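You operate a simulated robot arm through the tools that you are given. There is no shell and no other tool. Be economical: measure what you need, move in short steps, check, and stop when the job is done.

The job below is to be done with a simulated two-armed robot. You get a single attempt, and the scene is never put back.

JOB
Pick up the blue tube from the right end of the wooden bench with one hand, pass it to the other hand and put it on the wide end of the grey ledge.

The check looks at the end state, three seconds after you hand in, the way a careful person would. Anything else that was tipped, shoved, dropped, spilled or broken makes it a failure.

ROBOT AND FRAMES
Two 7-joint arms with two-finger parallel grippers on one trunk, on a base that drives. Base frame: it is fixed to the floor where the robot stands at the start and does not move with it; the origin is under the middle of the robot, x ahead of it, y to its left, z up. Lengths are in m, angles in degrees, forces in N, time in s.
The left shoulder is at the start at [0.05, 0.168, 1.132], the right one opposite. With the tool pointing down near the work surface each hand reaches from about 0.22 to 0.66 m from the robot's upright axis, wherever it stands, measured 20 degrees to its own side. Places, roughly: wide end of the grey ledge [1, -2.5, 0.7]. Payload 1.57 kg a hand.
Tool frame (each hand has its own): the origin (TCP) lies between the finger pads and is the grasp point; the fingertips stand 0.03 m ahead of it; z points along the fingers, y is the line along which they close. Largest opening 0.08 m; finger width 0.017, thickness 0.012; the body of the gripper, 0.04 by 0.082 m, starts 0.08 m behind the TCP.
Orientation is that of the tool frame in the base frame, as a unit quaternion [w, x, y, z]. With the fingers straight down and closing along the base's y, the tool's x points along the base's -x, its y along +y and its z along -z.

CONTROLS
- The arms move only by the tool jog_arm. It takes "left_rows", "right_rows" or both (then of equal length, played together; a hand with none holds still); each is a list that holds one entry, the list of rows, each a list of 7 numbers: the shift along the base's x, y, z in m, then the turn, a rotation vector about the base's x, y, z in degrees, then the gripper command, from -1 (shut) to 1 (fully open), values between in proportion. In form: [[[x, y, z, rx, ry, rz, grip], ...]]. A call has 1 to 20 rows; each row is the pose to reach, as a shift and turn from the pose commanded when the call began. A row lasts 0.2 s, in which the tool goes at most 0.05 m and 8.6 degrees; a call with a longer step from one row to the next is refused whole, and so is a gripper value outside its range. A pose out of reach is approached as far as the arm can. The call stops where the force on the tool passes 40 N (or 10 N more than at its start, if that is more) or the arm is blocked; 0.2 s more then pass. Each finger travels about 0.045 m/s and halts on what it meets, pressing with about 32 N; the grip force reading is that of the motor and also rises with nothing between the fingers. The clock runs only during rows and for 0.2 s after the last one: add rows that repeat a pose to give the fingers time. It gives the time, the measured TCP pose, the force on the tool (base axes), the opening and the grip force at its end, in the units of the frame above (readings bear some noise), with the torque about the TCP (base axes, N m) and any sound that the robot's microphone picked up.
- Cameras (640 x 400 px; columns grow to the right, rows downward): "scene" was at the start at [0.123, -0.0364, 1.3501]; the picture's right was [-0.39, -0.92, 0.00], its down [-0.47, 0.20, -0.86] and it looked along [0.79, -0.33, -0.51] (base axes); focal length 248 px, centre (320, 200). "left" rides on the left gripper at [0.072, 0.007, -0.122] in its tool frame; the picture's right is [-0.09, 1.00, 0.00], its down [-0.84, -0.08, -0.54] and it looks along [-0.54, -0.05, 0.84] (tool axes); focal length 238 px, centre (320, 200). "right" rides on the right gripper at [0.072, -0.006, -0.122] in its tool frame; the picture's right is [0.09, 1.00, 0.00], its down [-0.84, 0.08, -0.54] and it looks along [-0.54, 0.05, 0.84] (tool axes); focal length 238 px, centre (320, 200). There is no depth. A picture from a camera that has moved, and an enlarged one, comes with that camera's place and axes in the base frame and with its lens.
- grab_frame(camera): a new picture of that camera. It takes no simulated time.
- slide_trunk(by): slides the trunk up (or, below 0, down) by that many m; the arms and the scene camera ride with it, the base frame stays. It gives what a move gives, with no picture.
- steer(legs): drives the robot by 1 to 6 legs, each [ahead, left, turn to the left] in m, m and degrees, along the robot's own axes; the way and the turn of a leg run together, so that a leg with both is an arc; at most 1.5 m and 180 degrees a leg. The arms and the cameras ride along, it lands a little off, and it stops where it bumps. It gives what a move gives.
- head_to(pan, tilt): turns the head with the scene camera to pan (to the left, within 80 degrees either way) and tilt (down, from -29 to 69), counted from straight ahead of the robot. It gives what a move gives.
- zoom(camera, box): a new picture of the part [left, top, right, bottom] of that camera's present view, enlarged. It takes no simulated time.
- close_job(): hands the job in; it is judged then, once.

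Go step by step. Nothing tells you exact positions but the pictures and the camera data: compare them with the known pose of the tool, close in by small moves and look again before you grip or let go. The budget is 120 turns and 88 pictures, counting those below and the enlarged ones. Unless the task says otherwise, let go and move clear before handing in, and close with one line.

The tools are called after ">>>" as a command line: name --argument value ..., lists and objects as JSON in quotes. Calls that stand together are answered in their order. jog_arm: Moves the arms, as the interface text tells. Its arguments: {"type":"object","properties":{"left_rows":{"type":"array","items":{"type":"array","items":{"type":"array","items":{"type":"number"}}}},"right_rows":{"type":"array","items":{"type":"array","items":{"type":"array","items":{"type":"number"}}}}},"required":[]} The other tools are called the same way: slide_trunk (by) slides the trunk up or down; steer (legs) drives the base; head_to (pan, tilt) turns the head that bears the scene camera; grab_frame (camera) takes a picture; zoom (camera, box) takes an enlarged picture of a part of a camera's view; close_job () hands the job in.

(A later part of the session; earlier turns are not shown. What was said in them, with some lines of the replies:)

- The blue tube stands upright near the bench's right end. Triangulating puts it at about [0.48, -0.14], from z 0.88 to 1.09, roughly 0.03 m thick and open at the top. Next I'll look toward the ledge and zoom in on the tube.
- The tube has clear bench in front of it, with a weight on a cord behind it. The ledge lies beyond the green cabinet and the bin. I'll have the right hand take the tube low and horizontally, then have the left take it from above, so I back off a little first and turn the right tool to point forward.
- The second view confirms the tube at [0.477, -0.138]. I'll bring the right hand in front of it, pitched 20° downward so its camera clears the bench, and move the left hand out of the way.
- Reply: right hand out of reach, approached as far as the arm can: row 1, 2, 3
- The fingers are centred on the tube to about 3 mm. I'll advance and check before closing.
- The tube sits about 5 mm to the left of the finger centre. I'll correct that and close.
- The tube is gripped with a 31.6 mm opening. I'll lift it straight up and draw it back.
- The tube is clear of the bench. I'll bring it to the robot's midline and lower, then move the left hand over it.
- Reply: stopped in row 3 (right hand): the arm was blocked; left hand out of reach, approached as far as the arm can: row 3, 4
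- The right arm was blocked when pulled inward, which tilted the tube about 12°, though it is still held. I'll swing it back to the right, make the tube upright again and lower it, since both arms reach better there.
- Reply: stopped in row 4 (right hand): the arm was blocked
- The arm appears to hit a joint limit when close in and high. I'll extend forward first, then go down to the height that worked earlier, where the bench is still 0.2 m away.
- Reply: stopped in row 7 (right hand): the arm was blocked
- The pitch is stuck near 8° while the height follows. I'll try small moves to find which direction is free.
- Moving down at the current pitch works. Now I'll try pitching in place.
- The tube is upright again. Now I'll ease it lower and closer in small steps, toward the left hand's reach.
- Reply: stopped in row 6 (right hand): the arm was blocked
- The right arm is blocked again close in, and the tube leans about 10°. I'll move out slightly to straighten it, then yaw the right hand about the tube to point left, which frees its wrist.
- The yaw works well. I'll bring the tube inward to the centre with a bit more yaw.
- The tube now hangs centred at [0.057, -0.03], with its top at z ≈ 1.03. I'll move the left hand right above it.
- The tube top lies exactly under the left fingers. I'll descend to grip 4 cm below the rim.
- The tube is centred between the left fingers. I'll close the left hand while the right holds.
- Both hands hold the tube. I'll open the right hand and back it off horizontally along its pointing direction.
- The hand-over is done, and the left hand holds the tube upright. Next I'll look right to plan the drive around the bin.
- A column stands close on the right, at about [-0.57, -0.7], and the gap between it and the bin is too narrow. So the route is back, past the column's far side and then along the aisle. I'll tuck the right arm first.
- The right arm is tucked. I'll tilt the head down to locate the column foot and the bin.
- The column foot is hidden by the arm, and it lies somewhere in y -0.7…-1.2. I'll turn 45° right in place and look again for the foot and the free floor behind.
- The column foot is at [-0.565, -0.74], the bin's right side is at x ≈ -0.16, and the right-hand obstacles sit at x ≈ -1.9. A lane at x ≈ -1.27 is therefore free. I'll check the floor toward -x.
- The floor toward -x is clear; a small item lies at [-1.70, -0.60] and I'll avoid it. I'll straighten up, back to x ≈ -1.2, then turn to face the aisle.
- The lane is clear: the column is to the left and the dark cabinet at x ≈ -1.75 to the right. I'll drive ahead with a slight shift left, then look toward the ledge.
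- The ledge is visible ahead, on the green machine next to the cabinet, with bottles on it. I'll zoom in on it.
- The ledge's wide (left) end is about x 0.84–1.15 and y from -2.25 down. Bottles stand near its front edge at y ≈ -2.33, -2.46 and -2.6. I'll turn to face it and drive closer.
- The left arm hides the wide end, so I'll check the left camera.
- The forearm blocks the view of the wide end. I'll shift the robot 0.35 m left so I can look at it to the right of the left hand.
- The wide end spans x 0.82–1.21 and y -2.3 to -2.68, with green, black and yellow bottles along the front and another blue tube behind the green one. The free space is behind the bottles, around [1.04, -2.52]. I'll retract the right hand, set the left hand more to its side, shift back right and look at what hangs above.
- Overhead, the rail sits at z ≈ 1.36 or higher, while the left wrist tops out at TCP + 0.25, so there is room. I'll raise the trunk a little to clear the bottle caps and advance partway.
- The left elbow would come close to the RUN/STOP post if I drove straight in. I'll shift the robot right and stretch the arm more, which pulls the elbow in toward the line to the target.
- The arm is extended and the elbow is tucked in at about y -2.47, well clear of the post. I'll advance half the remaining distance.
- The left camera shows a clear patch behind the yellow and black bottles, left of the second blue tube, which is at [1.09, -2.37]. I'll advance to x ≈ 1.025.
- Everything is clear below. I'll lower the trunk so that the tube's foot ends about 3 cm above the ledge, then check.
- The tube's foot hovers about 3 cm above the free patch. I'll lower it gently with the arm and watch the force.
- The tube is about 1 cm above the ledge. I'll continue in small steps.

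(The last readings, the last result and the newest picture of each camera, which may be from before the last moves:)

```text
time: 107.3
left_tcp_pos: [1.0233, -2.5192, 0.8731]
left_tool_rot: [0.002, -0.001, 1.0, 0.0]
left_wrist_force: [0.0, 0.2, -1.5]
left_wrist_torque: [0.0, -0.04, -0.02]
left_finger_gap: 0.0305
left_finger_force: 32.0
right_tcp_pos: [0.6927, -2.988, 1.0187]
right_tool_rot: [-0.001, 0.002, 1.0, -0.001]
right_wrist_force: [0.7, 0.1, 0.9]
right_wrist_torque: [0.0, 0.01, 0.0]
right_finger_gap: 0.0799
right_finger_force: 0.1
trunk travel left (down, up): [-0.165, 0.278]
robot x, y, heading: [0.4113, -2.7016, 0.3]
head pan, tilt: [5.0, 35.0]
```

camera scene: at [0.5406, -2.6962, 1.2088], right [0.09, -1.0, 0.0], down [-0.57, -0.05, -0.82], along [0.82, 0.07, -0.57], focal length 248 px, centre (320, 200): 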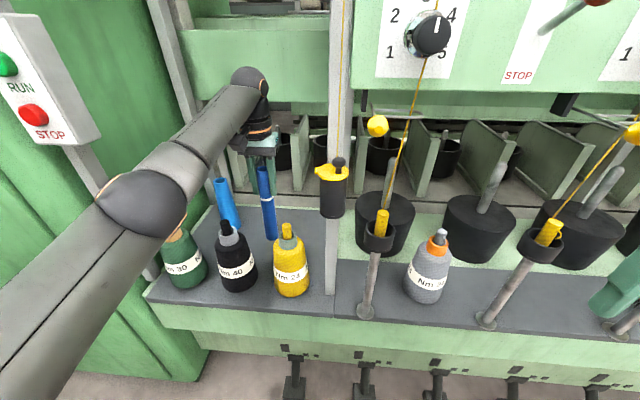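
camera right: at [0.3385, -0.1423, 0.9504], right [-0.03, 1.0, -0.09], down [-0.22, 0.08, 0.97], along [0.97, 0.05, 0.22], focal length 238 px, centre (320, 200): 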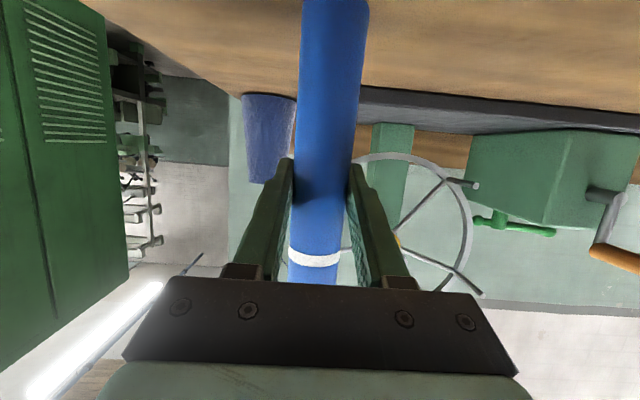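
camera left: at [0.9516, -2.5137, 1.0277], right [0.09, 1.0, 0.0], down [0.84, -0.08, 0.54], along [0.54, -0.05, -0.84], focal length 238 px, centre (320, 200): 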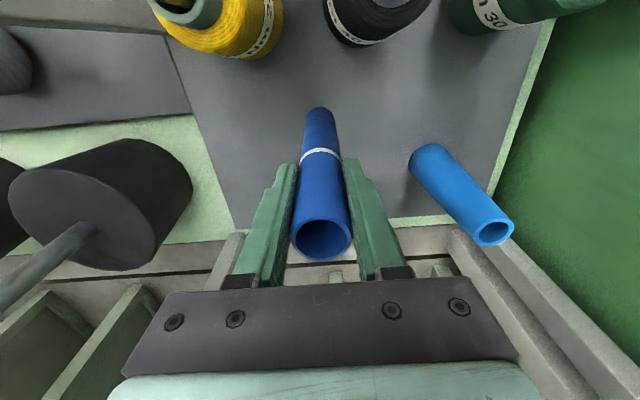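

No contact yet, so I'll keep going in 2 mm steps.

>>> jog_arm --left_rows '[[[0, 0, -0.002, 0, 0, 0, -1], [0, 0, -0.002, 0, 0, 0, -1]]]'

>>> jog_arm --left_rows '[[[0, 0, -0.002, 0, 0, 0, -1], [0, 0, -0.002, 0, 0, 0, -1]]]'

>>> zoom --camera "scene" --box '[220, 150, 310, 250]'

```text
time: 107.9
left_tcp_pos: [1.0237, -2.5195, 0.8721]
left_tool_rot: [0.002, -0.001, 1.0, 0.002]
left_wrist_force: [-0.3, -0.6, -0.9]
left_wrist_torque: [0.0, -0.02, 0.06]
left_finger_gap: 0.0305
left_finger_force: 31.7
right_tcp_pos: [0.6915, -2.9868, 1.0198]
right_tool_rot: [0.0, 0.003, 1.0, -0.001]
right_wrist_force: [0.8, -0.3, 0.6]
right_wrist_torque: [0.0, -0.01, -0.04]
right_finger_gap: 0.0801
right_finger_force: 0.1
trunk travel left (down, up): [-0.165, 0.278]
robot x, y, heading: [0.4102, -2.701, -0.1]
head pan, tilt: [5.0, 35.0]
```

```text
time: 108.5
left_tcp_pos: [1.0241, -2.5201, 0.8681]
left_tool_rot: [0.002, -0.001, 1.0, 0.001]
left_wrist_force: [-0.2, 0.0, -0.5]
left_wrist_torque: [0.04, 0.01, -0.01]
left_finger_gap: 0.0304
left_finger_force: 32.5
right_tcp_pos: [0.6935, -2.9876, 1.0181]
right_tool_rot: [0.0, 0.002, 1.0, -0.001]
right_wrist_force: [-1.5, -0.7, -0.1]
right_wrist_torque: [0.02, 0.0, -0.03]
right_finger_gap: 0.08
right_finger_force: 0.1
trunk travel left (down, up): [-0.165, 0.278]
robot x, y, heading: [0.4113, -2.7033, 0.1]
head pan, tilt: [5.0, 35.0]
```

```text
4.00 times, centred on (265, 200) of scene
camera zoom: at [0.5408, -2.6962, 1.2088], right [0.09, -1.0, 0.0], down [-0.57, -0.05, -0.82], along [0.82, 0.07, -0.57], focal length 992 px, centre (540, 200)
```

zoom: 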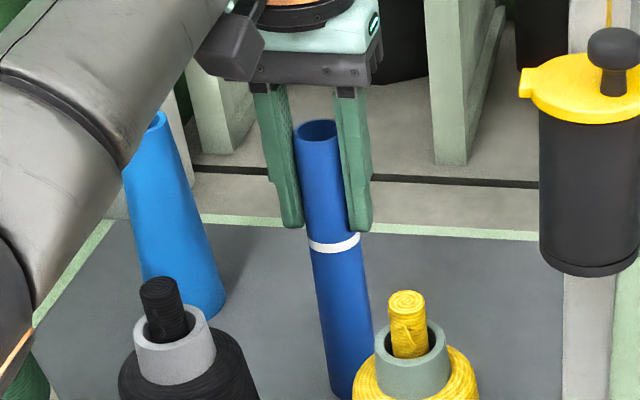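

Still no contact. I'll continue in 2 mm steps.

>>> jog_arm --left_rows '[[[0, 0, -0.002, 0, 0, 0, -1], [0, 0, -0.002, 0, 0, 0, -1]]]'

>>> jog_arm --left_rows '[[[0, 0, -0.002, 0, 0, 0, -1], [0, 0, -0.002, 0, 0, 0, -1]]]'

>>> jog_arm --left_rows '[[[0, 0, -0.002, 0, 0, 0, -1], [0, 0, -0.002, 0, 0, 0, -1]]]'

>>> zoom --camera "scene" --box '[220, 180, 310, 270]'

```text
time: 109.1
left_tcp_pos: [1.0256, -2.52, 0.866]
left_tool_rot: [0.002, 0.0, 1.0, 0.001]
left_wrist_force: [-0.5, 0.2, -1.1]
left_wrist_torque: [0.05, -0.01, 0.02]
left_finger_gap: 0.0304
left_finger_force: 32.0
right_tcp_pos: [0.6927, -2.9886, 1.0182]
right_tool_rot: [0.001, 0.002, 1.0, -0.001]
right_wrist_force: [0.0, 0.7, 0.6]
right_wrist_torque: [0.0, -0.03, 0.01]
right_finger_gap: 0.08
right_finger_force: 0.1
trunk travel left (down, up): [-0.165, 0.278]
robot x, y, heading: [0.4117, -2.7022, -0.1]
head pan, tilt: [5.0, 35.0]
```

```text
time: 109.7
left_tcp_pos: [1.0241, -2.5205, 0.8651]
left_tool_rot: [0.002, -0.001, 1.0, 0.002]
left_wrist_force: [0.0, -1.0, 0.1]
left_wrist_torque: [-0.01, 0.02, 0.02]
left_finger_gap: 0.0304
left_finger_force: 32.2
right_tcp_pos: [0.6929, -2.9875, 1.0186]
right_tool_rot: [-0.001, 0.002, 1.0, -0.001]
right_wrist_force: [0.5, 0.1, -0.4]
right_wrist_torque: [0.02, 0.0, 0.0]
right_finger_gap: 0.0799
right_finger_force: 0.1
trunk travel left (down, up): [-0.165, 0.278]
robot x, y, heading: [0.4152, -2.7018, -0.1]
head pan, tilt: [5.0, 35.0]
```

```text
time: 110.3
left_tcp_pos: [1.0252, -2.5192, 0.8632]
left_tool_rot: [0.002, 0.0, 1.0, 0.001]
left_wrist_force: [0.3, 0.0, -0.4]
left_wrist_torque: [-0.01, 0.0, -0.01]
left_finger_gap: 0.0303
left_finger_force: 31.8
right_tcp_pos: [0.6941, -2.9864, 1.0193]
right_tool_rot: [0.0, 0.004, 1.0, -0.001]
right_wrist_force: [-1.1, 0.7, 0.8]
right_wrist_torque: [0.0, 0.0, -0.02]
right_finger_gap: 0.08
right_finger_force: 0.0
trunk travel left (down, up): [-0.165, 0.278]
robot x, y, heading: [0.4136, -2.705, -0.1]
head pan, tilt: [5.0, 35.0]
```

```text
4.44 times, centred on (265, 225) of scene
camera zoom: at [0.5408, -2.6962, 1.2088], right [0.09, -1.0, 0.0], down [-0.57, -0.05, -0.82], along [0.82, 0.07, -0.57], focal length 1102 px, centre (564, 89)
```

zoom: 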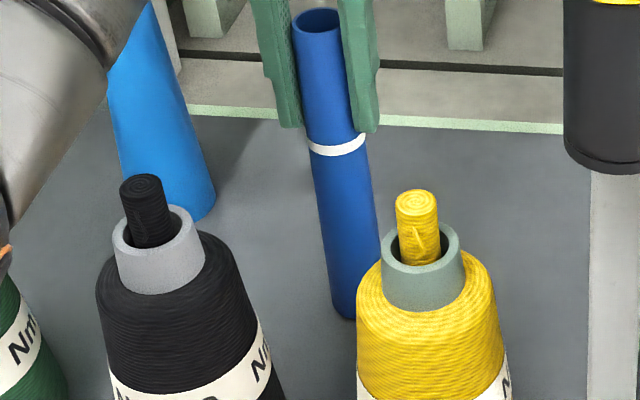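

>>> jog_arm --left_rows '[[[0, 0, -0.001, 0, 0, 0, -1], [0, 0, -0.002, 0, 0, 0, -1], [0, 0, -0.003, 0, 0, 0, -1]]]'

>>> jog_arm --left_rows '[[[0, 0, -0.001, 0, 0, 0, -1], [0, 0, -0.002, 0, 0, 0, -1], [0, 0, -0.002, 0, 0, 0, -1]]]'

>>> grab_frame --camera "left"

```text
time: 111.1
left_tcp_pos: [1.024, -2.5185, 0.86]
left_tool_rot: [0.003, -0.001, 1.0, 0.002]
left_wrist_force: [0.4, -1.0, -0.3]
left_wrist_torque: [0.01, 0.02, 0.02]
left_finger_gap: 0.0306
left_finger_force: 31.3
right_tcp_pos: [0.6937, -2.9872, 1.0193]
right_tool_rot: [0.0, 0.002, 1.0, -0.001]
right_wrist_force: [0.3, -0.6, -0.1]
right_wrist_torque: [-0.01, -0.01, -0.01]
right_finger_gap: 0.0801
right_finger_force: 0.1
trunk travel left (down, up): [-0.165, 0.278]
robot x, y, heading: [0.4073, -2.6995, -0.0]
head pan, tilt: [5.0, 35.0]
```

```text
time: 111.9
left_tcp_pos: [1.0243, -2.5194, 0.8578]
left_tool_rot: [0.002, -0.001, 1.0, 0.001]
left_wrist_force: [-0.7, 0.3, 0.1]
left_wrist_torque: [0.02, 0.04, 0.01]
left_finger_gap: 0.0303
left_finger_force: 31.8
right_tcp_pos: [0.6924, -2.9881, 1.0179]
right_tool_rot: [0.0, 0.003, 1.0, -0.001]
right_wrist_force: [-0.2, -0.8, 0.2]
right_wrist_torque: [-0.05, -0.02, 0.02]
right_finger_gap: 0.0801
right_finger_force: 0.0
trunk travel left (down, up): [-0.165, 0.278]
robot x, y, heading: [0.4114, -2.7029, 0.1]
head pan, tilt: [5.0, 35.0]
```

```text
31 pictures are left
camera left: at [0.9519, -2.5134, 0.9804], right [0.09, 1.0, 0.0], down [0.84, -0.08, 0.54], along [0.54, -0.05, -0.84], focal length 238 px, centre (320, 200)
```

left: 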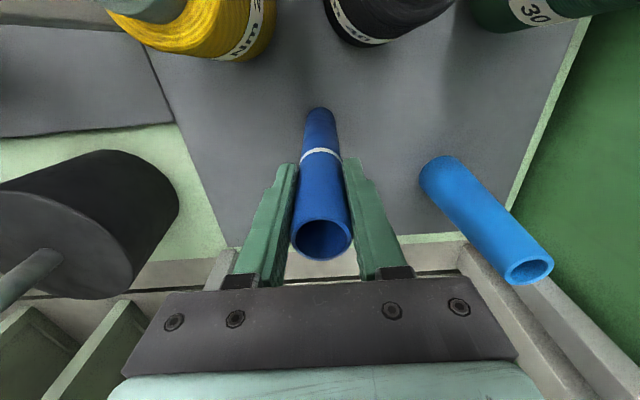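

Parallax suggests the ledge is nearer z ≈ 0.68. I'll go on gently.

>>> jog_arm --left_rows '[[[0, 0, -0.001, 0, 0, 0, -1], [0, 0, -0.002, 0, 0, 0, -1], [0, 0, -0.003, 0, 0, 0, -1]]]'

>>> jog_arm --left_rows '[[[0, 0, -0.001, 0, 0, 0, -1], [0, 0, -0.002, 0, 0, 0, -1], [0, 0, -0.002, 0, 0, 0, -1]]]'

>>> jog_arm --left_rows '[[[0, 0, -0.001, 0, 0, 0, -1], [0, 0, -0.002, 0, 0, 0, -1], [0, 0, -0.002, 0, 0, 0, -1]]]'

```text
time: 112.7
left_tcp_pos: [1.0231, -2.5188, 0.8554]
left_tool_rot: [0.001, -0.001, 1.0, 0.001]
left_wrist_force: [0.6, -0.1, -0.4]
left_wrist_torque: [-0.02, 0.01, -0.03]
left_finger_gap: 0.0302
left_finger_force: 32.2
right_tcp_pos: [0.6933, -2.988, 1.0178]
right_tool_rot: [0.0, 0.002, 1.0, -0.001]
right_wrist_force: [0.8, 0.5, 0.3]
right_wrist_torque: [0.0, 0.04, 0.01]
right_finger_gap: 0.08
right_finger_force: 0.1
trunk travel left (down, up): [-0.165, 0.278]
robot x, y, heading: [0.4133, -2.7032, 0.2]
head pan, tilt: [5.0, 35.0]
```

```text
time: 113.5
left_tcp_pos: [1.0234, -2.5197, 0.8542]
left_tool_rot: [0.001, 0.0, 1.0, 0.001]
left_wrist_force: [0.2, -0.1, 0.3]
left_wrist_torque: [-0.06, -0.03, 0.02]
left_finger_gap: 0.0306
left_finger_force: 32.0
right_tcp_pos: [0.6936, -2.9875, 1.0197]
right_tool_rot: [0.0, 0.003, 1.0, -0.002]
right_wrist_force: [0.4, 0.7, 0.8]
right_wrist_torque: [-0.01, 0.0, 0.03]
right_finger_gap: 0.0798
right_finger_force: 0.0
trunk travel left (down, up): [-0.165, 0.278]
robot x, y, heading: [0.4151, -2.703, 0.2]
head pan, tilt: [5.0, 35.0]
```

```text
time: 114.3
left_tcp_pos: [1.0238, -2.5194, 0.8536]
left_tool_rot: [0.004, 0.0, 1.0, 0.002]
left_wrist_force: [-0.9, 0.2, 9.3]
left_wrist_torque: [-0.12, 0.27, -0.01]
left_finger_gap: 0.0302
left_finger_force: 32.0
right_tcp_pos: [0.6917, -2.9886, 1.0188]
right_tool_rot: [0.0, 0.002, 1.0, -0.001]
right_wrist_force: [-0.3, 0.1, -0.1]
right_wrist_torque: [-0.01, -0.01, 0.01]
right_finger_gap: 0.0797
right_finger_force: 0.0
trunk travel left (down, up): [-0.165, 0.278]
robot x, y, heading: [0.4138, -2.6986, 0.4]
head pan, tilt: [5.0, 35.0]
```

Contact: about 9 N upward at TCP z 0.8535, so the tube stands on the ledge. I'll open the left hand slowly in place.

>>> jog_arm --left_rows '[[[0, 0, 0.001, 0, 0, 0, -1], [0, 0, 0.001, 0, 0, 0, -0.2], [0, 0, 0.001, 0, 0, 0, -0.1], [0, 0, 0.001, 0, 0, 0, 0.2], [0, 0, 0.001, 0, 0, 0, 0.6], [0, 0, 0.001, 0, 0, 0, 1], [0, 0, 0.001, 0, 0, 0, 1], [0, 0, 0.001, 0, 0, 0, 1]]]'

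>>> grab_frame --camera "left"

>>> zoom --camera "scene" --box '[190, 150, 350, 290]'

```text
time: 116.1
left_tcp_pos: [1.0251, -2.5191, 0.8521]
left_tool_rot: [0.002, -0.001, 1.0, 0.0]
left_wrist_force: [0.8, -0.4, -0.1]
left_wrist_torque: [0.0, 0.03, -0.01]
left_finger_gap: 0.0799
left_finger_force: 0.0
right_tcp_pos: [0.6932, -2.9879, 1.0188]
right_tool_rot: [0.0, 0.003, 1.0, -0.001]
right_wrist_force: [-0.5, 0.9, 0.6]
right_wrist_torque: [-0.02, -0.01, 0.01]
right_finger_gap: 0.0798
right_finger_force: 0.1
trunk travel left (down, up): [-0.165, 0.278]
robot x, y, heading: [0.4113, -2.7017, -0.2]
head pan, tilt: [5.0, 35.0]
```

```text
30 pictures are left
camera left: at [0.9518, -2.5137, 0.9751], right [0.09, 1.0, 0.0], down [0.84, -0.08, 0.54], along [0.54, -0.05, -0.84], focal length 238 px, centre (320, 200)
```

left: 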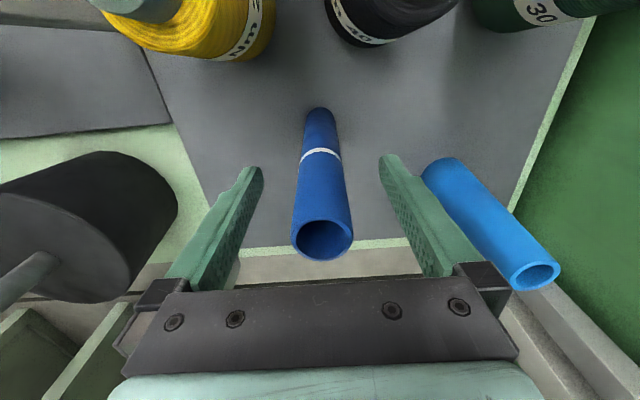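

```text
2.86 times, centred on (270, 220) of scene
camera zoom: at [0.5407, -2.6962, 1.2088], right [0.09, -1.0, 0.0], down [-0.57, -0.05, -0.82], along [0.82, 0.07, -0.57], focal length 708 px, centre (463, 143)
```

zoom: 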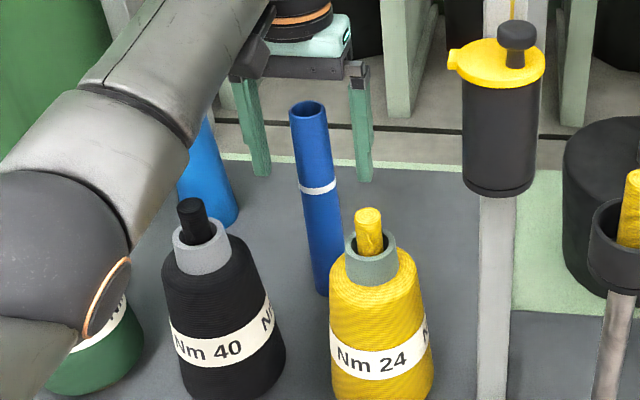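

The tube stands free and upright. I'll raise the trunk straight up until the fingers clear it, then back away.

>>> slide_trunk --by 0.2

>>> steer --legs '[[-0.45, 0, 0]]'

>>> grab_frame --camera "scene"

>>> zoom --camera "scene" --box '[180, 120, 420, 320]'

```text
time: 118.2
left_tcp_pos: [1.0246, -2.5197, 1.0529]
left_tool_rot: [0.002, -0.001, 1.0, 0.0]
left_wrist_force: [-0.4, -0.4, 0.6]
left_wrist_torque: [-0.01, 0.01, -0.03]
left_finger_gap: 0.0799
left_finger_force: 0.1
right_tcp_pos: [0.6925, -2.9879, 1.2186]
right_tool_rot: [0.001, 0.002, 1.0, -0.001]
right_wrist_force: [-0.6, 0.0, -0.2]
right_wrist_torque: [0.01, 0.03, -0.01]
right_finger_gap: 0.0802
right_finger_force: 0.1
trunk travel left (down, up): [-0.365, 0.078]
robot x, y, heading: [0.4073, -2.7005, 0.3]
head pan, tilt: [5.0, 35.0]
```

```text
time: 121.0
left_tcp_pos: [0.5696, -2.5229, 1.0527]
left_tool_rot: [0.002, 0.003, 1.0, 0.0]
left_wrist_force: [0.0, 1.0, -0.1]
left_wrist_torque: [0.0, -0.02, -0.05]
left_finger_gap: 0.0801
left_finger_force: 0.1
right_tcp_pos: [0.2353, -2.9883, 1.2194]
right_tool_rot: [0.0, 0.006, 1.0, -0.001]
right_wrist_force: [0.6, 0.1, 0.5]
right_wrist_torque: [-0.04, 0.0, -0.02]
right_finger_gap: 0.0797
right_finger_force: 0.1
trunk travel left (down, up): [-0.365, 0.078]
robot x, y, heading: [-0.0413, -2.705, -0.3]
head pan, tilt: [5.0, 35.0]
```

```text
28 pictures are left
camera scene: at [0.0851, -2.6963, 1.4088], right [0.08, -1.0, 0.0], down [-0.57, -0.05, -0.82], along [0.82, 0.07, -0.57], focal length 248 px, centre (320, 200)
```

scene: 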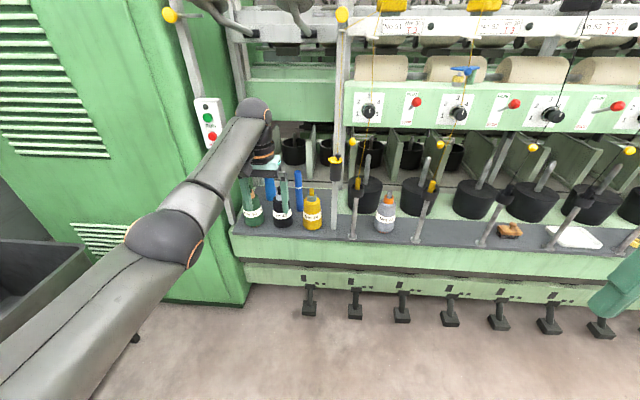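

```text
2.00 times, centred on (300, 220) of scene
camera zoom: at [0.0851, -2.6963, 1.4088], right [0.08, -1.0, 0.0], down [-0.57, -0.05, -0.82], along [0.82, 0.07, -0.57], focal length 496 px, centre (360, 160)
```

zoom: 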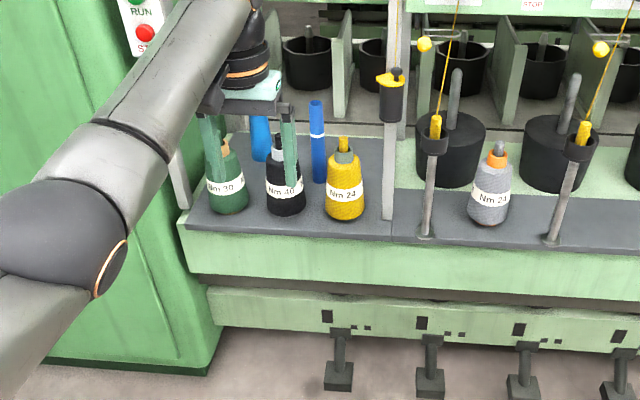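

The tube stands upright on the wide end of the ledge behind the bottles, nothing there has moved, and both hands are empty and clear. I'm handing in.

>>> close_job

```text
The job is handed in.
```

The blue tube is standing upright on the wide end of the grey ledge: the right hand picked it up, the left hand took it over and placed it, nothing else was seen to move, and the job is handed in.
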